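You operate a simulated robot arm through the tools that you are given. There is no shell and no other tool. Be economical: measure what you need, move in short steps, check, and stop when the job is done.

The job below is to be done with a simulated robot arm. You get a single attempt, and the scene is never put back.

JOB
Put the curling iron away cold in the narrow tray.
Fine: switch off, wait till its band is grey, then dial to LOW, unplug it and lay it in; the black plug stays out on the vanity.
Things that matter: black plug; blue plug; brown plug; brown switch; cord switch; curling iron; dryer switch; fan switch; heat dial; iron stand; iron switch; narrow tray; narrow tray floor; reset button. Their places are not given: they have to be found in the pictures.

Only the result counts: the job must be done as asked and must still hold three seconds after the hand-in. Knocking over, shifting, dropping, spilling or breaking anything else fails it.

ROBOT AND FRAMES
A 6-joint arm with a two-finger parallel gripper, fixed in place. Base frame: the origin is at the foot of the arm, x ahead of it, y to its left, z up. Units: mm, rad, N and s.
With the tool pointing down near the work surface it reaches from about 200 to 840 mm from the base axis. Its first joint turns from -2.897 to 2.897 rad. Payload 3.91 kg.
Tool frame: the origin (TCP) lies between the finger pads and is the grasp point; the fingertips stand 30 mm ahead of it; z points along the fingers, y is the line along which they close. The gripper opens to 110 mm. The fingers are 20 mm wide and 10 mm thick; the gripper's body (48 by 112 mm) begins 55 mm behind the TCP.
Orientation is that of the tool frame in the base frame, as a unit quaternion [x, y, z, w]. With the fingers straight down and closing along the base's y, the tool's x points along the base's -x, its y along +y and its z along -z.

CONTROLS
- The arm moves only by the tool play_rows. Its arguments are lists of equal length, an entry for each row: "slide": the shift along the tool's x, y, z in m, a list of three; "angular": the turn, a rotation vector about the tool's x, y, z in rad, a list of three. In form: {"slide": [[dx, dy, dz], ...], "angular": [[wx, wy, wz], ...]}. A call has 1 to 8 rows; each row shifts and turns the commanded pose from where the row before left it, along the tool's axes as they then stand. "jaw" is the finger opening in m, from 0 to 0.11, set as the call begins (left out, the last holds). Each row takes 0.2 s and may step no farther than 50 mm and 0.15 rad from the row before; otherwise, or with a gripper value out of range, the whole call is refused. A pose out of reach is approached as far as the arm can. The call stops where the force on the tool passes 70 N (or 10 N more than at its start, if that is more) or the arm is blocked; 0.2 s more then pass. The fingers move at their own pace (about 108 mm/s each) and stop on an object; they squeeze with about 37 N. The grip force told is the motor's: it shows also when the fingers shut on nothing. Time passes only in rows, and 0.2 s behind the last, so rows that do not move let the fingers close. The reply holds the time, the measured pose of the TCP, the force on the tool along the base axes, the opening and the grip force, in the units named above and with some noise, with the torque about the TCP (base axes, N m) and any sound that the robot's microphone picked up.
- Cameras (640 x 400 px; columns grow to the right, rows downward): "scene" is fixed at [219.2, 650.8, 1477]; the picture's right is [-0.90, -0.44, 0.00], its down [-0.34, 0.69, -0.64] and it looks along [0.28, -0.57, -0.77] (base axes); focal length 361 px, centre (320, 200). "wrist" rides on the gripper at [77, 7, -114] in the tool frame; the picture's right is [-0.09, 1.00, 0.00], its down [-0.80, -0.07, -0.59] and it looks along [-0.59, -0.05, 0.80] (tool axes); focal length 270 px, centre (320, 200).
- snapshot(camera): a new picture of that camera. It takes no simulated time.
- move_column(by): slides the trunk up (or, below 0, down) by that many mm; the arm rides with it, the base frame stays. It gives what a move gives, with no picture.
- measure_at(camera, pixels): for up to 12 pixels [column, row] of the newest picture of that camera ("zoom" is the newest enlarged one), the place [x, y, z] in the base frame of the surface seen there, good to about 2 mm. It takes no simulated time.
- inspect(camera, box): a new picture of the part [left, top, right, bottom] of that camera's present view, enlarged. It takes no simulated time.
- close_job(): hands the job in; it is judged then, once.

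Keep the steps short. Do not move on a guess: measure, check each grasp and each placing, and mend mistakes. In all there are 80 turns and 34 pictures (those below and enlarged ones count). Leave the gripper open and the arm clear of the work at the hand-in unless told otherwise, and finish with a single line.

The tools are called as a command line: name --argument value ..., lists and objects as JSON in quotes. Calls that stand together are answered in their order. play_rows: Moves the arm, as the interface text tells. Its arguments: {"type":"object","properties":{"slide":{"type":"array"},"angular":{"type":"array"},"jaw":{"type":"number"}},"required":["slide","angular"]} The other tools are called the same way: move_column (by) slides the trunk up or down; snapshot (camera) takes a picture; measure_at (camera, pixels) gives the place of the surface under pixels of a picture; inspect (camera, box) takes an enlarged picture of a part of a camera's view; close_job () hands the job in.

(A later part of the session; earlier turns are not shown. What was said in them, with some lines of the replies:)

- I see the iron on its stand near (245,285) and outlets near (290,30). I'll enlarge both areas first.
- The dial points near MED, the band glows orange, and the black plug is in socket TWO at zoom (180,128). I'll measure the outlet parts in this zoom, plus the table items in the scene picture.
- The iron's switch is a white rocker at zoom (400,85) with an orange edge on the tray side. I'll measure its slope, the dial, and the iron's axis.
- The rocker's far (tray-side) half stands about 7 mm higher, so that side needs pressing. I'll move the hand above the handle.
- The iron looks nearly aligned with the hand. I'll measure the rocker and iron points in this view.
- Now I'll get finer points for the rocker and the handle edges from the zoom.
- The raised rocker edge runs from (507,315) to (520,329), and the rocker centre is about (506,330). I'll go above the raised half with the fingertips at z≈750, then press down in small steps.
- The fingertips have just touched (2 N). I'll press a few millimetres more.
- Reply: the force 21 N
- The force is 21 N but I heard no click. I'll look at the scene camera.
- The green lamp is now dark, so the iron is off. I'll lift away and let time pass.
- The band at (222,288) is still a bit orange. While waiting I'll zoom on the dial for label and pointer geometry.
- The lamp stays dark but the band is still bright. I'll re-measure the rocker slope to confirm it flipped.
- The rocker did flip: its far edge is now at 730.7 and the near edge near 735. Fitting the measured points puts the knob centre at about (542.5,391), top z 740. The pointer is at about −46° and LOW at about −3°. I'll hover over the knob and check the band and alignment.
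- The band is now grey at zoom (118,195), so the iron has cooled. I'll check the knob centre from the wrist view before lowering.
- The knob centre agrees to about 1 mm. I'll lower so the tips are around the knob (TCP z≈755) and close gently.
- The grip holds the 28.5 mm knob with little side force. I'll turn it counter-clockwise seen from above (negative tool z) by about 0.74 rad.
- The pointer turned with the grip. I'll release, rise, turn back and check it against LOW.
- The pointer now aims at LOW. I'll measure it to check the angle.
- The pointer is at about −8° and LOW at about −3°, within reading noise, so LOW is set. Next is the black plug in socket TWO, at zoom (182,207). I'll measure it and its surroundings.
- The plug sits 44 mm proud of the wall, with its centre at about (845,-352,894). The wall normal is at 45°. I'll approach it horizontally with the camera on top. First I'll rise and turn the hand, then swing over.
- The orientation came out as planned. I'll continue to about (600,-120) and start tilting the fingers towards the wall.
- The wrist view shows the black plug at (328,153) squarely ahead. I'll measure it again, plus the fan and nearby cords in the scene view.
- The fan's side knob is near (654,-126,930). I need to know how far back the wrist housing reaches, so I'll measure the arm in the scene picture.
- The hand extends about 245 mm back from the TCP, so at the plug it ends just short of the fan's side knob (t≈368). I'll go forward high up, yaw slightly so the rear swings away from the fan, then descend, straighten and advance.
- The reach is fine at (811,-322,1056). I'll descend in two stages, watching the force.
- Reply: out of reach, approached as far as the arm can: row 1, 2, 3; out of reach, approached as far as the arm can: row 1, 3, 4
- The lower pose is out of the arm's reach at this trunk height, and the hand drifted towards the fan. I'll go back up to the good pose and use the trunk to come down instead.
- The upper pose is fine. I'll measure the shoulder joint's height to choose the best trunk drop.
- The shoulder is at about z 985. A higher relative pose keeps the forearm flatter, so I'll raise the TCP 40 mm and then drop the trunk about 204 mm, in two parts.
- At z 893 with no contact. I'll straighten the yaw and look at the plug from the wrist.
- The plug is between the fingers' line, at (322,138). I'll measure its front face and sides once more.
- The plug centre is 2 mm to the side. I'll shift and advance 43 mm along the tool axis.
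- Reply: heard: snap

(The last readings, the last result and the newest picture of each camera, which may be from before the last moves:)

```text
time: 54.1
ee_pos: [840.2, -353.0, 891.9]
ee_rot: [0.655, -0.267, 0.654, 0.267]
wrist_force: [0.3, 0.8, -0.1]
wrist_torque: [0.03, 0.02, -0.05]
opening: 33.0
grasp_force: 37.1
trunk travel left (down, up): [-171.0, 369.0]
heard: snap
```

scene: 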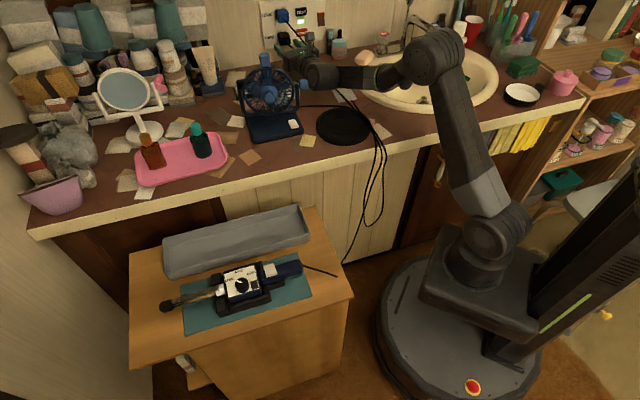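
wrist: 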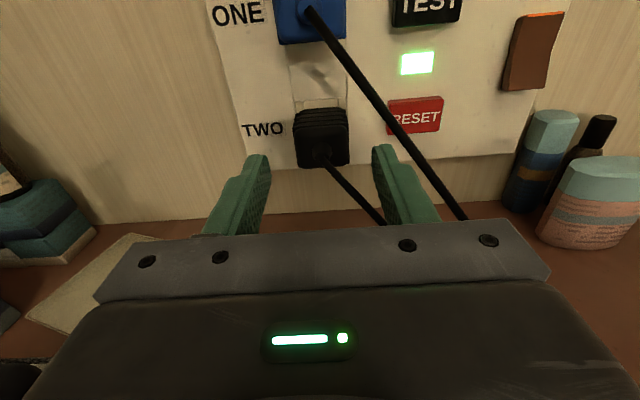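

The grip holds the plug at 33 mm, and I heard a snap. I'll pull straight back in small steps.

play_rows --slide '[[0, 0, -0.006], [0, 0, -0.008], [0, 0, -0.01], [0, 0, -0.01], [0, 0, -0.01], [0, 0, 0]]' --angular '[[0, 0, 0], [0, 0, 0], [0, 0, 0], [0, 0, 0], [0, 0, 0], [0, 0, 0]]'

snapshot --camera "wrist"

```text
time: 55.5
ee_pos: [808.8, -323.2, 892.9]
ee_rot: [0.655, -0.267, 0.655, 0.267]
wrist_force: [0.7, -0.2, -0.5]
wrist_torque: [0.06, 0.0, -0.01]
opening: 33.2
grasp_force: 37.1
trunk travel left (down, up): [-171.0, 369.0]
```

```text
10 pictures are left
```

wrist: 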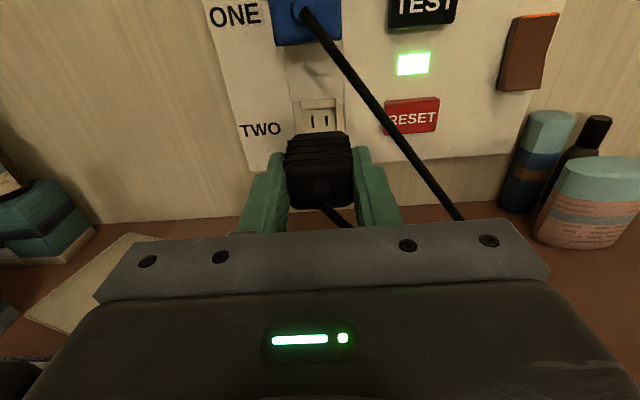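

The plug is out and socket TWO is empty. I'll yaw a little away from the fan, pitch the fingers 0.45 rad down, and lower with the trunk to lay the plug on the vanity (z≈800).

play_rows --slide '[[0, 0, 0], [0, 0, 0], [0, 0, 0], [0, 0, 0], [0, 0, 0], [0, 0, 0], [0, 0, 0]]' --angular '[[0.1, 0, 0], [0.1, 0, 0], [0, -0.12, 0], [0, -0.11, 0], [0, -0.11, 0], [0, -0.11, 0], [0, 0, 0]]'

move_column --by -45

snapshot --camera "wrist"

```text
time: 57.1
ee_pos: [809.5, -326.7, 898.5]
ee_rot: [0.797, -0.24, 0.529, 0.162]
wrist_force: [0.3, 0.2, 0.3]
wrist_torque: [-0.02, 0.03, -0.01]
opening: 33.4
grasp_force: 36.6
out of reach, approached as far as the arm can: row 6
trunk travel left (down, up): [-171.0, 369.0]
```

```text
time: 58.0
ee_pos: [809.0, -326.5, 853.7]
ee_rot: [0.797, -0.241, 0.529, 0.162]
wrist_force: [-0.5, -0.9, 1.2]
wrist_torque: [0.01, 0.01, 0.01]
opening: 33.1
grasp_force: 37.2
trunk travel left (down, up): [-126.0, 414.0]
```

```text
9 pictures are left
```

wrist: 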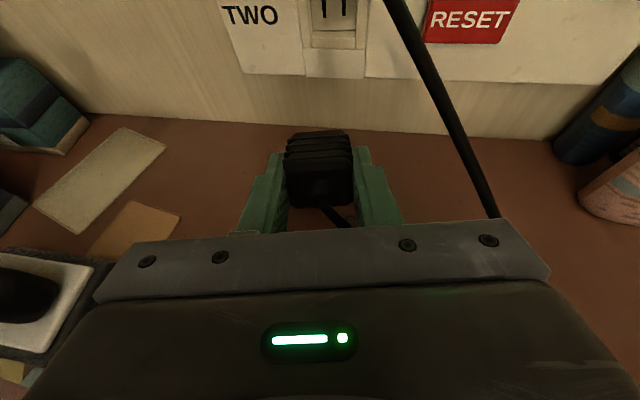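

The spot below is bare vanity. I'll lower further by trunk, carefully watching the force.

move_column --by -18

move_column --by -5

```text
time: 58.6
ee_pos: [807.9, -326.5, 834.6]
ee_rot: [0.798, -0.24, 0.529, 0.162]
wrist_force: [-0.4, -0.5, -0.5]
wrist_torque: [0.0, 0.03, -0.04]
opening: 33.1
grasp_force: 37.0
trunk travel left (down, up): [-108.0, 432.0]
```

```text
time: 59.2
ee_pos: [808.3, -326.5, 829.2]
ee_rot: [0.797, -0.24, 0.53, 0.162]
wrist_force: [0.2, 0.3, -0.8]
wrist_torque: [0.01, 0.03, 0.01]
opening: 33.2
grasp_force: 37.2
trunk travel left (down, up): [-103.0, 437.0]
```

move_column --by -4

inspect --camera "scene" --box '[240, 0, 384, 90]'

```text
time: 59.7
ee_pos: [808.2, -327.2, 829.4]
ee_rot: [0.796, -0.24, 0.532, 0.162]
wrist_force: [4.3, -1.9, 12.9]
wrist_torque: [-0.27, -0.54, 0.0]
opening: 32.9
grasp_force: 36.9
trunk travel left (down, up): [-99.0, 441.0]
```

```text
4.44 times, centred on (312, 45) of scene
```

zoom: 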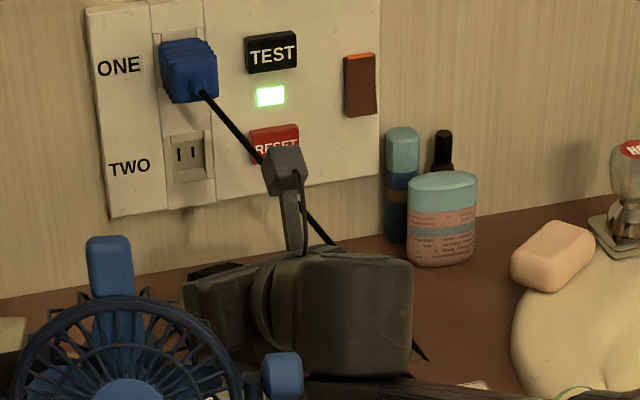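

It touches at 13 N. I'll release and let the plug settle.

play_rows --slide '[[0, 0, 0], [0, 0, 0], [0, 0, 0]]' --angular '[[0, 0, 0], [0, 0, 0], [0, 0, 0]]' --jaw 0.06

move_column --by 130

move_column --by 142

snapshot --camera "scene"

```text
time: 60.5
ee_pos: [807.5, -326.6, 824.9]
ee_rot: [0.797, -0.24, 0.53, 0.162]
wrist_force: [0.4, -0.1, 0.0]
wrist_torque: [0.0, -0.01, 0.02]
opening: 60.2
grasp_force: 0.0
trunk travel left (down, up): [-99.0, 441.0]
```

```text
time: 62.1
ee_pos: [808.7, -327.6, 955.9]
ee_rot: [0.798, -0.241, 0.528, 0.162]
wrist_force: [0.0, -0.1, 0.2]
wrist_torque: [0.01, 0.01, 0.01]
opening: 60.0
grasp_force: 0.0
trunk travel left (down, up): [-229.0, 311.0]
```

```text
time: 63.8
ee_pos: [809.0, -327.6, 1097.0]
ee_rot: [0.798, -0.24, 0.529, 0.161]
wrist_force: [0.6, 0.5, -0.1]
wrist_torque: [0.02, -0.01, 0.01]
opening: 60.0
grasp_force: 0.1
trunk travel left (down, up): [-371.0, 169.0]
```

```text
7 pictures are left
```

scene: 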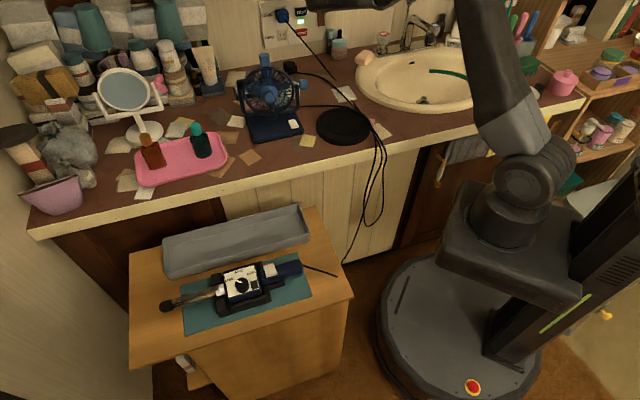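

The black plug rests on the vanity at (290,67), and nothing else has moved. Now I'll retreat from the wall and measure the tray and box geometry for the lay-in.

play_rows --slide '[[-0.0187, -0.01, -0.0445], [-0.0187, -0.01, -0.0445], [-0.0187, -0.01, -0.0445], [-0.0187, -0.01, -0.0445], [-0.0187, -0.01, -0.0445], [-0.0187, -0.01, -0.0445]]' --angular '[[0, 0, 0], [0, 0, 0], [0, 0, 0], [0, 0, 0], [0, 0, 0], [0, 0, 0]]'

inspect --camera "scene" --box '[150, 200, 350, 325]'

```text
time: 65.2
ee_pos: [599.9, -116.2, 1098.1]
ee_rot: [0.798, -0.241, 0.529, 0.162]
wrist_force: [-0.5, -0.6, 0.1]
wrist_torque: [0.03, -0.02, 0.0]
opening: 59.9
grasp_force: 0.0
trunk travel left (down, up): [-371.0, 169.0]
```

```text
3.20 times, centred on (250, 262) of scene
```

zoom: 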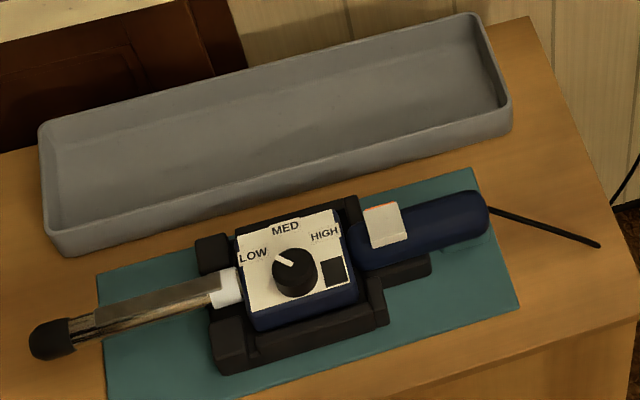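

measure_at --camera "zoom" --pixels '[[44, 128], [62, 232], [474, 18], [509, 100], [280, 165], [270, 72], [265, 185], [300, 110], [100, 195], [460, 100], [470, 60], [70, 165]]'

measure_at --camera "zoom" --pixels '[[238, 232], [336, 208], [254, 308], [357, 282], [300, 312], [225, 285], [290, 340], [215, 255], [140, 305], [50, 338], [34, 340], [475, 215]]'

```text
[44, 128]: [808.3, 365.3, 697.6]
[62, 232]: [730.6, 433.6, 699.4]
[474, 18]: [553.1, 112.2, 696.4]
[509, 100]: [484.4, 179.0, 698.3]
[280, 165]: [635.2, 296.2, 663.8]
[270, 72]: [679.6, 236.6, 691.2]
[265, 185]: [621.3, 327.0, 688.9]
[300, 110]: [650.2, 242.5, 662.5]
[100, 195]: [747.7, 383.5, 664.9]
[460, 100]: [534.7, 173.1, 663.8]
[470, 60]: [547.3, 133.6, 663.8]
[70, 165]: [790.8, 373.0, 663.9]
```

```text
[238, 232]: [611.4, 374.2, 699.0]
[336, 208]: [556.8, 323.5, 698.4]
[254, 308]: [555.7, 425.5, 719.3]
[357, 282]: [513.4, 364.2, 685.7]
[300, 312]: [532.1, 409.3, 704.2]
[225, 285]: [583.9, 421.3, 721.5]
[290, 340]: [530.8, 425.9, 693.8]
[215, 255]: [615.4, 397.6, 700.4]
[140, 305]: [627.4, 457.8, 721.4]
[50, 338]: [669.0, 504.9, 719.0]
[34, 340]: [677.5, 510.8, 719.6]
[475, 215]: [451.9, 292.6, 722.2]
```

From the measurements, the tray spans 465–822 along its axis (a, 46°), with its rim at z 698, floor at 664 and width about 100. The iron spans about 508–842 along a, with its axis at p≈−135. The box is about 64 mm wide, and I can grip it at a≈632 beside the knob. I'll turn the hand down and swing back above the iron.

play_rows --slide '[[0, 0, 0], [0, 0, 0], [0, 0, 0], [0, 0, 0], [0, 0, 0], [0, 0, 0], [0, 0, 0], [0, 0, 0]]' --angular '[[0, -0.1464, 0], [0, -0.1464, 0], [0, -0.1464, 0], [0, -0.1464, 0], [0, -0.1464, 0], [0, -0.1464, 0], [0, -0.1464, 0], [0, -0.1464, 0]]'

play_rows --slide '[[0, 0, 0], [0, 0, 0], [0, 0, 0], [0, 0, 0], [0, 0, 0], [0, 0, 0], [0, 0, 0], [0, 0, 0]]' --angular '[[0, 0, 0.146], [0, 0, 0.146], [0, 0, 0.146], [0, 0, 0.146], [0, 0, 0.146], [0, 0, 0.146], [0, 0, 0.146], [0, 0, 0.146]]'

play_rows --slide '[[0, 0, 0], [0, 0, 0], [0, 0, 0], [0, 0, 0], [-0.0299, 0.0376, 0], [-0.0299, 0.0376, 0], [-0.0299, 0.0376, 0], [-0.0299, 0.0376, 0]]' --angular '[[0, 0, 0.1456], [0, 0, 0.1456], [0, 0, 0.1456], [0, 0, 0.1456], [0, 0, 0], [0, 0, 0], [0, 0, 0], [0, 0, 0]]'

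```text
time: 67.0
ee_pos: [601.9, -116.8, 1096.7]
ee_rot: [0.957, -0.29, -0.002, 0.001]
wrist_force: [0.0, -0.1, 0.4]
wrist_torque: [0.0, -0.02, 0.0]
opening: 60.1
grasp_force: 0.1
trunk travel left (down, up): [-371.0, 169.0]
```

```text
time: 68.8
ee_pos: [600.1, -116.0, 1097.5]
ee_rot: [-0.638, 0.77, -0.002, -0.002]
wrist_force: [0.0, -0.5, -0.4]
wrist_torque: [0.04, 0.01, -0.01]
opening: 59.8
grasp_force: 0.0
trunk travel left (down, up): [-371.0, 169.0]
```

```text
time: 70.5
ee_pos: [574.3, 75.1, 1098.3]
ee_rot: [-0.39, 0.921, -0.001, -0.001]
wrist_force: [0.0, 0.9, -1.1]
wrist_torque: [0.01, 0.03, 0.02]
opening: 60.1
grasp_force: 0.0
trunk travel left (down, up): [-371.0, 169.0]
```

I'll stop at a vantage point between iron and tray for one measuring picture.

play_rows --slide '[[-0.0217, 0.0402, 0.016], [-0.0217, 0.0402, 0.016], [-0.0217, 0.0402, 0.016], [-0.0217, 0.0402, 0.016]]' --angular '[[0, 0, 0], [0, 0, 0], [0, 0, 0], [0, 0, 0]]' --jaw 0.1

snapshot --camera "wrist"

```text
time: 71.5
ee_pos: [520.5, 247.7, 1030.9]
ee_rot: [-0.39, 0.921, -0.002, -0.002]
wrist_force: [0.1, 0.5, 0.6]
wrist_torque: [-0.02, 0.0, 0.01]
opening: 100.2
grasp_force: 0.1
trunk travel left (down, up): [-371.0, 169.0]
```

```text
5 pictures are left
```

wrist: 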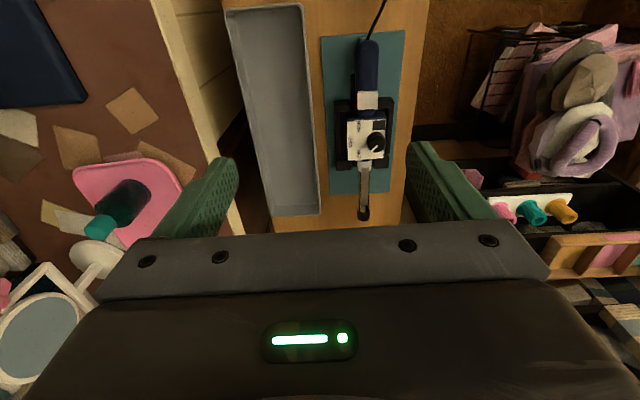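

This view shows everything. I'll measure both ends of the iron, the tray's inner ends and sides, and the box sides.

measure_at --camera "wrist" --pixels '[[368, 41], [363, 216], [363, 221], [367, 60], [363, 195], [345, 122], [386, 122], [347, 160], [384, 160], [366, 140], [340, 115], [392, 150]]'

measure_at --camera "wrist" --pixels '[[231, 13], [297, 8], [275, 213], [317, 209], [232, 60], [310, 60], [262, 100], [312, 100], [280, 150], [265, 12], [295, 205], [305, 130]]'

```text
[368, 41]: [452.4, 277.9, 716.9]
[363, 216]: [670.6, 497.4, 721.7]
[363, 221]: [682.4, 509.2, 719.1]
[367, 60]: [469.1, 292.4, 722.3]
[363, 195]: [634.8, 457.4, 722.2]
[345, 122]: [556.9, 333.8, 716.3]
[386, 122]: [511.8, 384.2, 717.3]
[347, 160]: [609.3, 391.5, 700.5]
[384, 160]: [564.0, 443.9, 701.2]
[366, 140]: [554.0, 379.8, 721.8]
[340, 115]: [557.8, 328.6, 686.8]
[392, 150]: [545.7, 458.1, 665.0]
```

```text
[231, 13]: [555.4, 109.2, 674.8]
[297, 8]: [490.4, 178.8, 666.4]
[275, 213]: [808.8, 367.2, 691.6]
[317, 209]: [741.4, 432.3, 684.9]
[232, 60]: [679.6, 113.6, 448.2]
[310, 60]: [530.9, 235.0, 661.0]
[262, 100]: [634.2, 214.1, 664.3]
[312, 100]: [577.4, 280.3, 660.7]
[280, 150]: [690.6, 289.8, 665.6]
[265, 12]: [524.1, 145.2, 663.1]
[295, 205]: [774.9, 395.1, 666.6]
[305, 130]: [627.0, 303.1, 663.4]
```

Final numbers: the iron spans a 509–843 with box centre p≈−135, and the tray interior spans a 466–825 with centre p≈−275. I'll move above the grip point at a=633 and lower in stages.

play_rows --slide '[[-0.031, 0.0224, 0.03], [-0.031, 0.0224, 0.03], [-0.031, 0.0224, 0.03], [0, 0, 0.048], [0, 0, 0.048], [0, 0, 0.048], [0, 0, 0.03], [0, 0, 0.02]]' --angular '[[0, 0, 0], [0, 0, 0], [0, 0, 0], [0, 0, 0], [0, 0, 0], [0, 0, 0], [0, 0, 0], [0, 0, 0]]'

play_rows --slide '[[0, 0, 0.006], [0, 0, 0.005], [0, 0, 0]]' --angular '[[0, 0, 0], [0, 0, 0], [0, 0, 0]]'

inspect --camera "scene" --box '[200, 250, 312, 320]'

```text
time: 73.3
ee_pos: [535.6, 361.3, 746.9]
ee_rot: [-0.39, 0.921, -0.002, 0.0]
wrist_force: [-0.3, 0.0, -0.1]
wrist_torque: [0.01, -0.04, 0.02]
opening: 99.9
grasp_force: 0.1
trunk travel left (down, up): [-371.0, 169.0]
```

```text
time: 74.2
ee_pos: [535.9, 360.6, 736.3]
ee_rot: [-0.391, 0.921, -0.001, -0.001]
wrist_force: [0.2, -0.3, 0.0]
wrist_torque: [-0.01, 0.0, 0.01]
opening: 100.0
grasp_force: 0.1
trunk travel left (down, up): [-371.0, 169.0]
```

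```text
5.71 times, centred on (256, 285) of scene
```

zoom: 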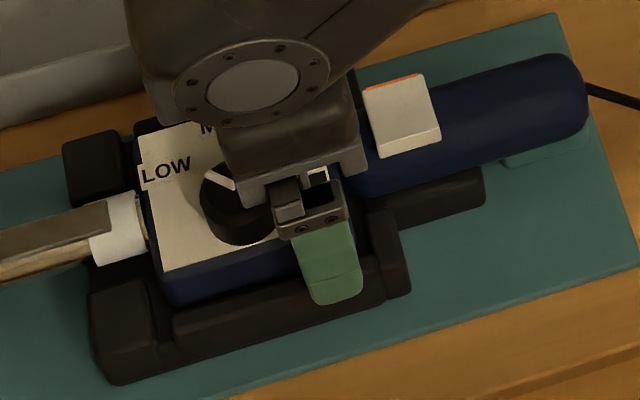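

The near finger sits beside the box, right of the knob and clear of the posts. I'll lower 3 mm and close.

play_rows --slide '[[0, 0, 0.003], [0, 0, 0]]' --angular '[[0, 0, 0], [0, 0, 0]]'

play_rows --slide '[[0, 0, 0], [0, 0, 0], [0, 0, 0]]' --angular '[[0, 0, 0], [0, 0, 0], [0, 0, 0]]' --jaw 0.05

play_rows --slide '[[0, 0, -0.01], [0, 0, -0.01], [0, 0, -0.01], [0, 0, 0]]' --angular '[[0, 0, 0], [0, 0, 0], [0, 0, 0], [0, 0, 0]]'

snapshot --camera "scene"

```text
time: 74.8
ee_pos: [535.3, 360.2, 733.8]
ee_rot: [-0.391, 0.92, -0.001, -0.002]
wrist_force: [-0.4, -1.5, -0.1]
wrist_torque: [-0.02, -0.02, 0.0]
opening: 100.0
grasp_force: 0.1
trunk travel left (down, up): [-371.0, 169.0]
```

```text
time: 75.5
ee_pos: [535.0, 361.3, 734.7]
ee_rot: [-0.39, 0.921, -0.003, -0.001]
wrist_force: [-1.6, 0.4, -0.2]
wrist_torque: [0.06, 0.17, 0.01]
opening: 67.6
grasp_force: 37.2
trunk travel left (down, up): [-371.0, 169.0]
```

```text
time: 76.5
ee_pos: [536.1, 360.6, 763.8]
ee_rot: [-0.39, 0.921, -0.002, -0.001]
wrist_force: [0.2, -0.7, -5.7]
wrist_torque: [-0.1, 0.04, -0.02]
opening: 67.6
grasp_force: 37.3
trunk travel left (down, up): [-371.0, 169.0]
```

```text
3 pictures are left
```

scene: 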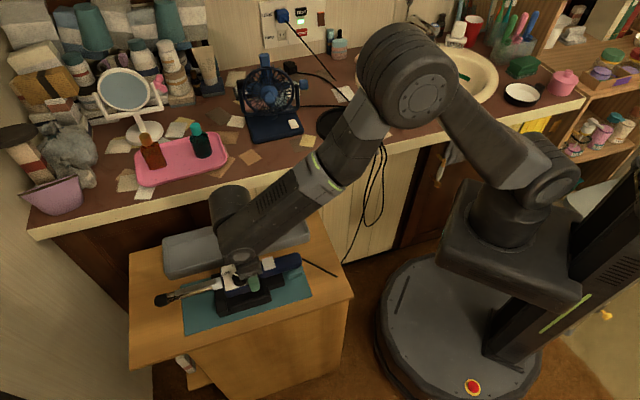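

The iron is lifted (5.7 N, little torque). I'll check that it hangs level.

measure_at --camera "scene" --pixels '[[160, 300], [180, 294], [205, 287], [285, 264], [295, 261], [300, 262], [225, 282], [268, 266]]'

```text
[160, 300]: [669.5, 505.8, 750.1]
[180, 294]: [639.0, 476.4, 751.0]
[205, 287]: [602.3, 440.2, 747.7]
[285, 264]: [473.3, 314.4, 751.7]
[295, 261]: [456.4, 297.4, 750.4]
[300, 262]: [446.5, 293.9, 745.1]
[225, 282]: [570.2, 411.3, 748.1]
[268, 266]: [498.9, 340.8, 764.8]
```

The iron is level within 2 mm. I'll lift 50 mm more and carry it over the tray centre.

play_rows --slide '[[0, 0, -0.025], [0, 0, -0.025], [0.0077, -0.0351, 0], [0.0077, -0.0351, 0], [0.0077, -0.0351, 0], [0.0074, -0.0351, 0], [0, 0, 0]]' --angular '[[0, 0, 0], [0, 0, 0], [0, 0, 0], [0, 0, 0], [0, 0, 0], [0, 0, 0], [0, 0, 0]]'

snapshot --camera "wrist"

```text
time: 78.2
ee_pos: [616.5, 240.8, 814.5]
ee_rot: [-0.391, 0.92, -0.002, -0.002]
wrist_force: [-0.3, -0.5, -5.4]
wrist_torque: [-0.08, 0.05, 0.01]
opening: 67.5
grasp_force: 37.4
trunk travel left (down, up): [-371.0, 169.0]
```

```text
2 pictures are left
```

wrist: 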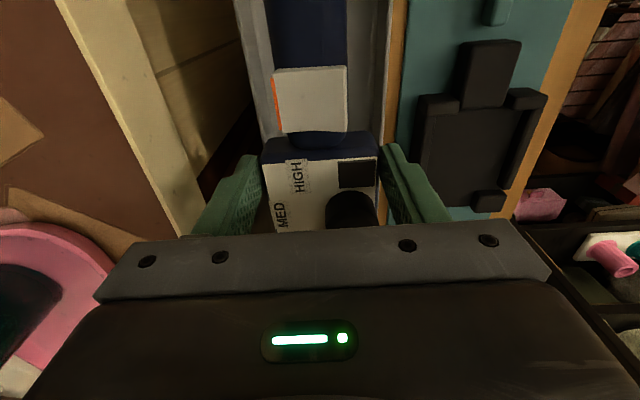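

The tray walls show on both sides of the iron. I'll measure the rim on each side to check centring.

measure_at --camera "wrist" --pixels '[[238, 20], [245, 60], [252, 60], [258, 60], [263, 60], [365, 60], [375, 60], [380, 60], [384, 60], [388, 60], [391, 60], [395, 60]]'

```text
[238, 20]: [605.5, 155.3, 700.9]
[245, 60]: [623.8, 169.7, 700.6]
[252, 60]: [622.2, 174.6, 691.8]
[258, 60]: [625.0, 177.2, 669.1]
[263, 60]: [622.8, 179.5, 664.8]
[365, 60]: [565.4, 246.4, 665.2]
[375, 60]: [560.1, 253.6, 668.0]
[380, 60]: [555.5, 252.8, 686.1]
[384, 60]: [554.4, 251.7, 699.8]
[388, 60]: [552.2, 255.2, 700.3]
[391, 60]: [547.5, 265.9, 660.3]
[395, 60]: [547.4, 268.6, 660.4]
```

Inner walls are at p −326 and −224, so the centre is −275. The TCP is at −276 and a=602, which leaves 7 mm clearance per finger. I'll lower.

play_rows --slide '[[0, 0, 0.03], [0, 0, 0.025], [0, 0, 0.015], [0, 0, 0.008], [0, 0, 0]]' --angular '[[0, 0, 0], [0, 0, 0], [0, 0, 0], [0, 0, 0], [0, 0, 0]]'

play_rows --slide '[[0, 0, 0.005], [0, 0, 0.005], [0, 0, 0.004], [0, 0, 0]]' --angular '[[0, 0, 0], [0, 0, 0], [0, 0, 0], [0, 0, 0]]'

```text
time: 79.3
ee_pos: [615.9, 240.0, 735.5]
ee_rot: [-0.391, 0.92, -0.002, -0.002]
wrist_force: [0.1, 0.4, -5.1]
wrist_torque: [-0.08, 0.06, 0.03]
opening: 67.7
grasp_force: 37.1
trunk travel left (down, up): [-371.0, 169.0]
```

```text
time: 80.3
ee_pos: [615.5, 241.3, 721.7]
ee_rot: [-0.391, 0.92, -0.001, -0.001]
wrist_force: [0.5, 0.4, -5.9]
wrist_torque: [-0.05, 0.05, -0.01]
opening: 67.7
grasp_force: 36.5
trunk travel left (down, up): [-371.0, 169.0]
```

Still hanging free (−5.9 N). I'll continue in 3 mm steps.

play_rows --slide '[[0, 0, 0.003], [0, 0, 0.003], [0, 0, 0]]' --angular '[[0, 0, 0], [0, 0, 0], [0, 0, 0]]'

play_rows --slide '[[0, 0, 0.003], [0, 0, 0]]' --angular '[[0, 0, 0], [0, 0, 0]]'

```text
time: 81.2
ee_pos: [617.1, 241.5, 716.0]
ee_rot: [-0.39, 0.921, -0.001, -0.001]
wrist_force: [0.5, 0.1, -4.1]
wrist_torque: [-0.05, 0.05, 0.01]
opening: 67.6
grasp_force: 36.9
trunk travel left (down, up): [-371.0, 169.0]
```

```text
time: 81.8
ee_pos: [616.7, 240.9, 712.5]
ee_rot: [-0.391, 0.921, -0.001, -0.002]
wrist_force: [-0.2, 0.3, -4.7]
wrist_torque: [-0.02, 0.02, -0.05]
opening: 67.6
grasp_force: 36.9
trunk travel left (down, up): [-371.0, 169.0]
```

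play_rows --slide '[[0, 0, 0.003], [0, 0, 0]]' --angular '[[0, 0, 0], [0, 0, 0]]'

play_rows --slide '[[0, 0, 0.002], [0, 0, 0]]' --angular '[[0, 0, 0], [0, 0, 0]]'

```text
time: 82.3
ee_pos: [617.3, 241.9, 710.6]
ee_rot: [-0.391, 0.921, 0.0, -0.001]
wrist_force: [-0.2, -0.8, 2.8]
wrist_torque: [0.03, 0.32, 0.02]
opening: 67.5
grasp_force: 36.9
trunk travel left (down, up): [-371.0, 169.0]
```

```text
time: 83.0
ee_pos: [616.4, 241.2, 710.0]
ee_rot: [-0.391, 0.921, -0.001, 0.002]
wrist_force: [0.6, -0.8, 22.7]
wrist_torque: [0.02, 0.5, -0.03]
opening: 67.6
grasp_force: 37.1
trunk travel left (down, up): [-371.0, 169.0]
```

The iron rests on the tray floor (force reversed). I'll ease off 1.5 mm, open just to 75 mm and rise straight.

play_rows --slide '[[0, 0, -0.0015], [0, 0, 0]]' --angular '[[0, 0, 0], [0, 0, 0]]'

play_rows --slide '[[0, 0, 0], [0, 0, 0], [0, 0, 0]]' --angular '[[0, 0, 0], [0, 0, 0], [0, 0, 0]]' --jaw 0.075

play_rows --slide '[[0, 0, -0.01], [0, 0, -0.02], [0, 0, -0.04], [0, 0, -0.048], [0, 0, -0.048], [0, 0, -0.048], [0.045, 0, -0.02], [0.045, 0, 0]]' --angular '[[0, 0, 0], [0, 0, 0], [0, 0, 0], [0, 0, 0], [0, 0, 0], [0, 0, 0], [0, 0, 0], [0, 0, 0]]'

play_rows --slide '[[0.03, -0.04, 0], [0.03, -0.04, 0], [0.03, -0.04, 0], [0.03, -0.04, 0], [0.03, -0.04, 0]]' --angular '[[0, 0, 0], [0, 0, 0], [0, 0, 0], [0, 0, 0], [0, 0, 0]]' --jaw 0.11

inspect --camera "scene" --box '[130, 180, 350, 318]'

```text
time: 83.5
ee_pos: [616.6, 241.7, 710.6]
ee_rot: [-0.391, 0.92, -0.002, 0.001]
wrist_force: [6.9, 0.9, 17.0]
wrist_torque: [-0.02, 0.02, 0.02]
opening: 67.6
grasp_force: 37.1
trunk travel left (down, up): [-371.0, 169.0]
```

```text
time: 84.3
ee_pos: [616.3, 241.9, 710.1]
ee_rot: [-0.391, 0.92, -0.002, -0.001]
wrist_force: [-0.3, -0.3, -0.6]
wrist_torque: [0.0, -0.05, 0.03]
opening: 74.8
grasp_force: 0.0
trunk travel left (down, up): [-371.0, 169.0]
```

```text
time: 86.2
ee_pos: [552.4, 176.4, 943.6]
ee_rot: [-0.392, 0.92, -0.001, 0.0]
wrist_force: [0.2, 0.7, 0.1]
wrist_torque: [-0.04, 0.01, 0.01]
opening: 75.0
grasp_force: 0.2
trunk travel left (down, up): [-371.0, 169.0]
```

```text
time: 87.3
ee_pos: [593.8, -69.8, 945.1]
ee_rot: [-0.391, 0.921, -0.001, -0.001]
wrist_force: [-0.1, 0.4, -0.4]
wrist_torque: [0.02, -0.01, -0.01]
opening: 110.2
grasp_force: 0.0
trunk travel left (down, up): [-371.0, 169.0]
```

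```text
2.90 times, centred on (240, 249) of scene
```

zoom: 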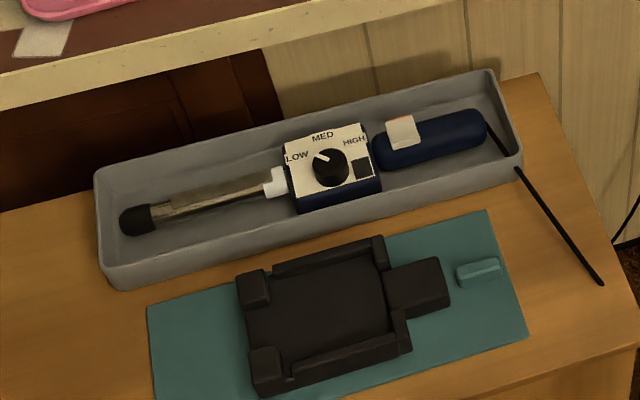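

The iron lies in the tray, lamp dark and band grey. I'll check the dial angle and lift the arm well clear of the fan.

measure_at --camera "zoom" --pixels '[[316, 155], [328, 162], [297, 157], [321, 138], [354, 142], [345, 160], [330, 180], [315, 168], [480, 120], [125, 218]]'

play_rows --slide '[[0, 0, -0.04], [0, 0, -0.04], [0, 0, -0.04], [0.045, 0, -0.01], [0.045, 0, 0], [0.045, 0, 0]]' --angular '[[0, 0, 0], [0, 0, 0], [0, 0, 0], [0, 0, 0], [0, 0, 0], [0, 0, 0]]'

snapshot --camera "scene"

```text
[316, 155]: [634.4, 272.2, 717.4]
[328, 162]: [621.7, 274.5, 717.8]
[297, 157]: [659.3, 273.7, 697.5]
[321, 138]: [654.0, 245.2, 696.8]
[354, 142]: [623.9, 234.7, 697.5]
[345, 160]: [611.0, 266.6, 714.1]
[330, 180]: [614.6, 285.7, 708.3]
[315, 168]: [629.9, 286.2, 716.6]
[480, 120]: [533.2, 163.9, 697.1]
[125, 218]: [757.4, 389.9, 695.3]
```

```text
time: 88.8
ee_pos: [499.2, -166.8, 1075.1]
ee_rot: [-0.391, 0.92, -0.002, -0.001]
wrist_force: [0.8, -0.4, -0.4]
wrist_torque: [0.0, 0.03, 0.02]
opening: 110.2
grasp_force: 0.1
trunk travel left (down, up): [-371.0, 169.0]
```

```text
0 pictures are left
```

scene: 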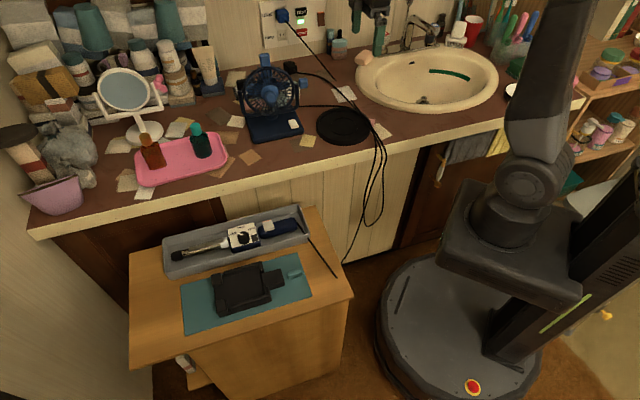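

The pointer is nearest LOW (about −6° corrected, against −2° for LOW and −42° for MED). The black plug lies on the vanity at (290,67), the iron is inside the tray, nothing else has moved, and the arm is clear with the gripper open. Handing in.

close_job

```text
The job is handed in.
```

The curling iron is in the narrow tray, switched off, cold and set to LOW, with its black plug out of the socket and lying on the vanity.
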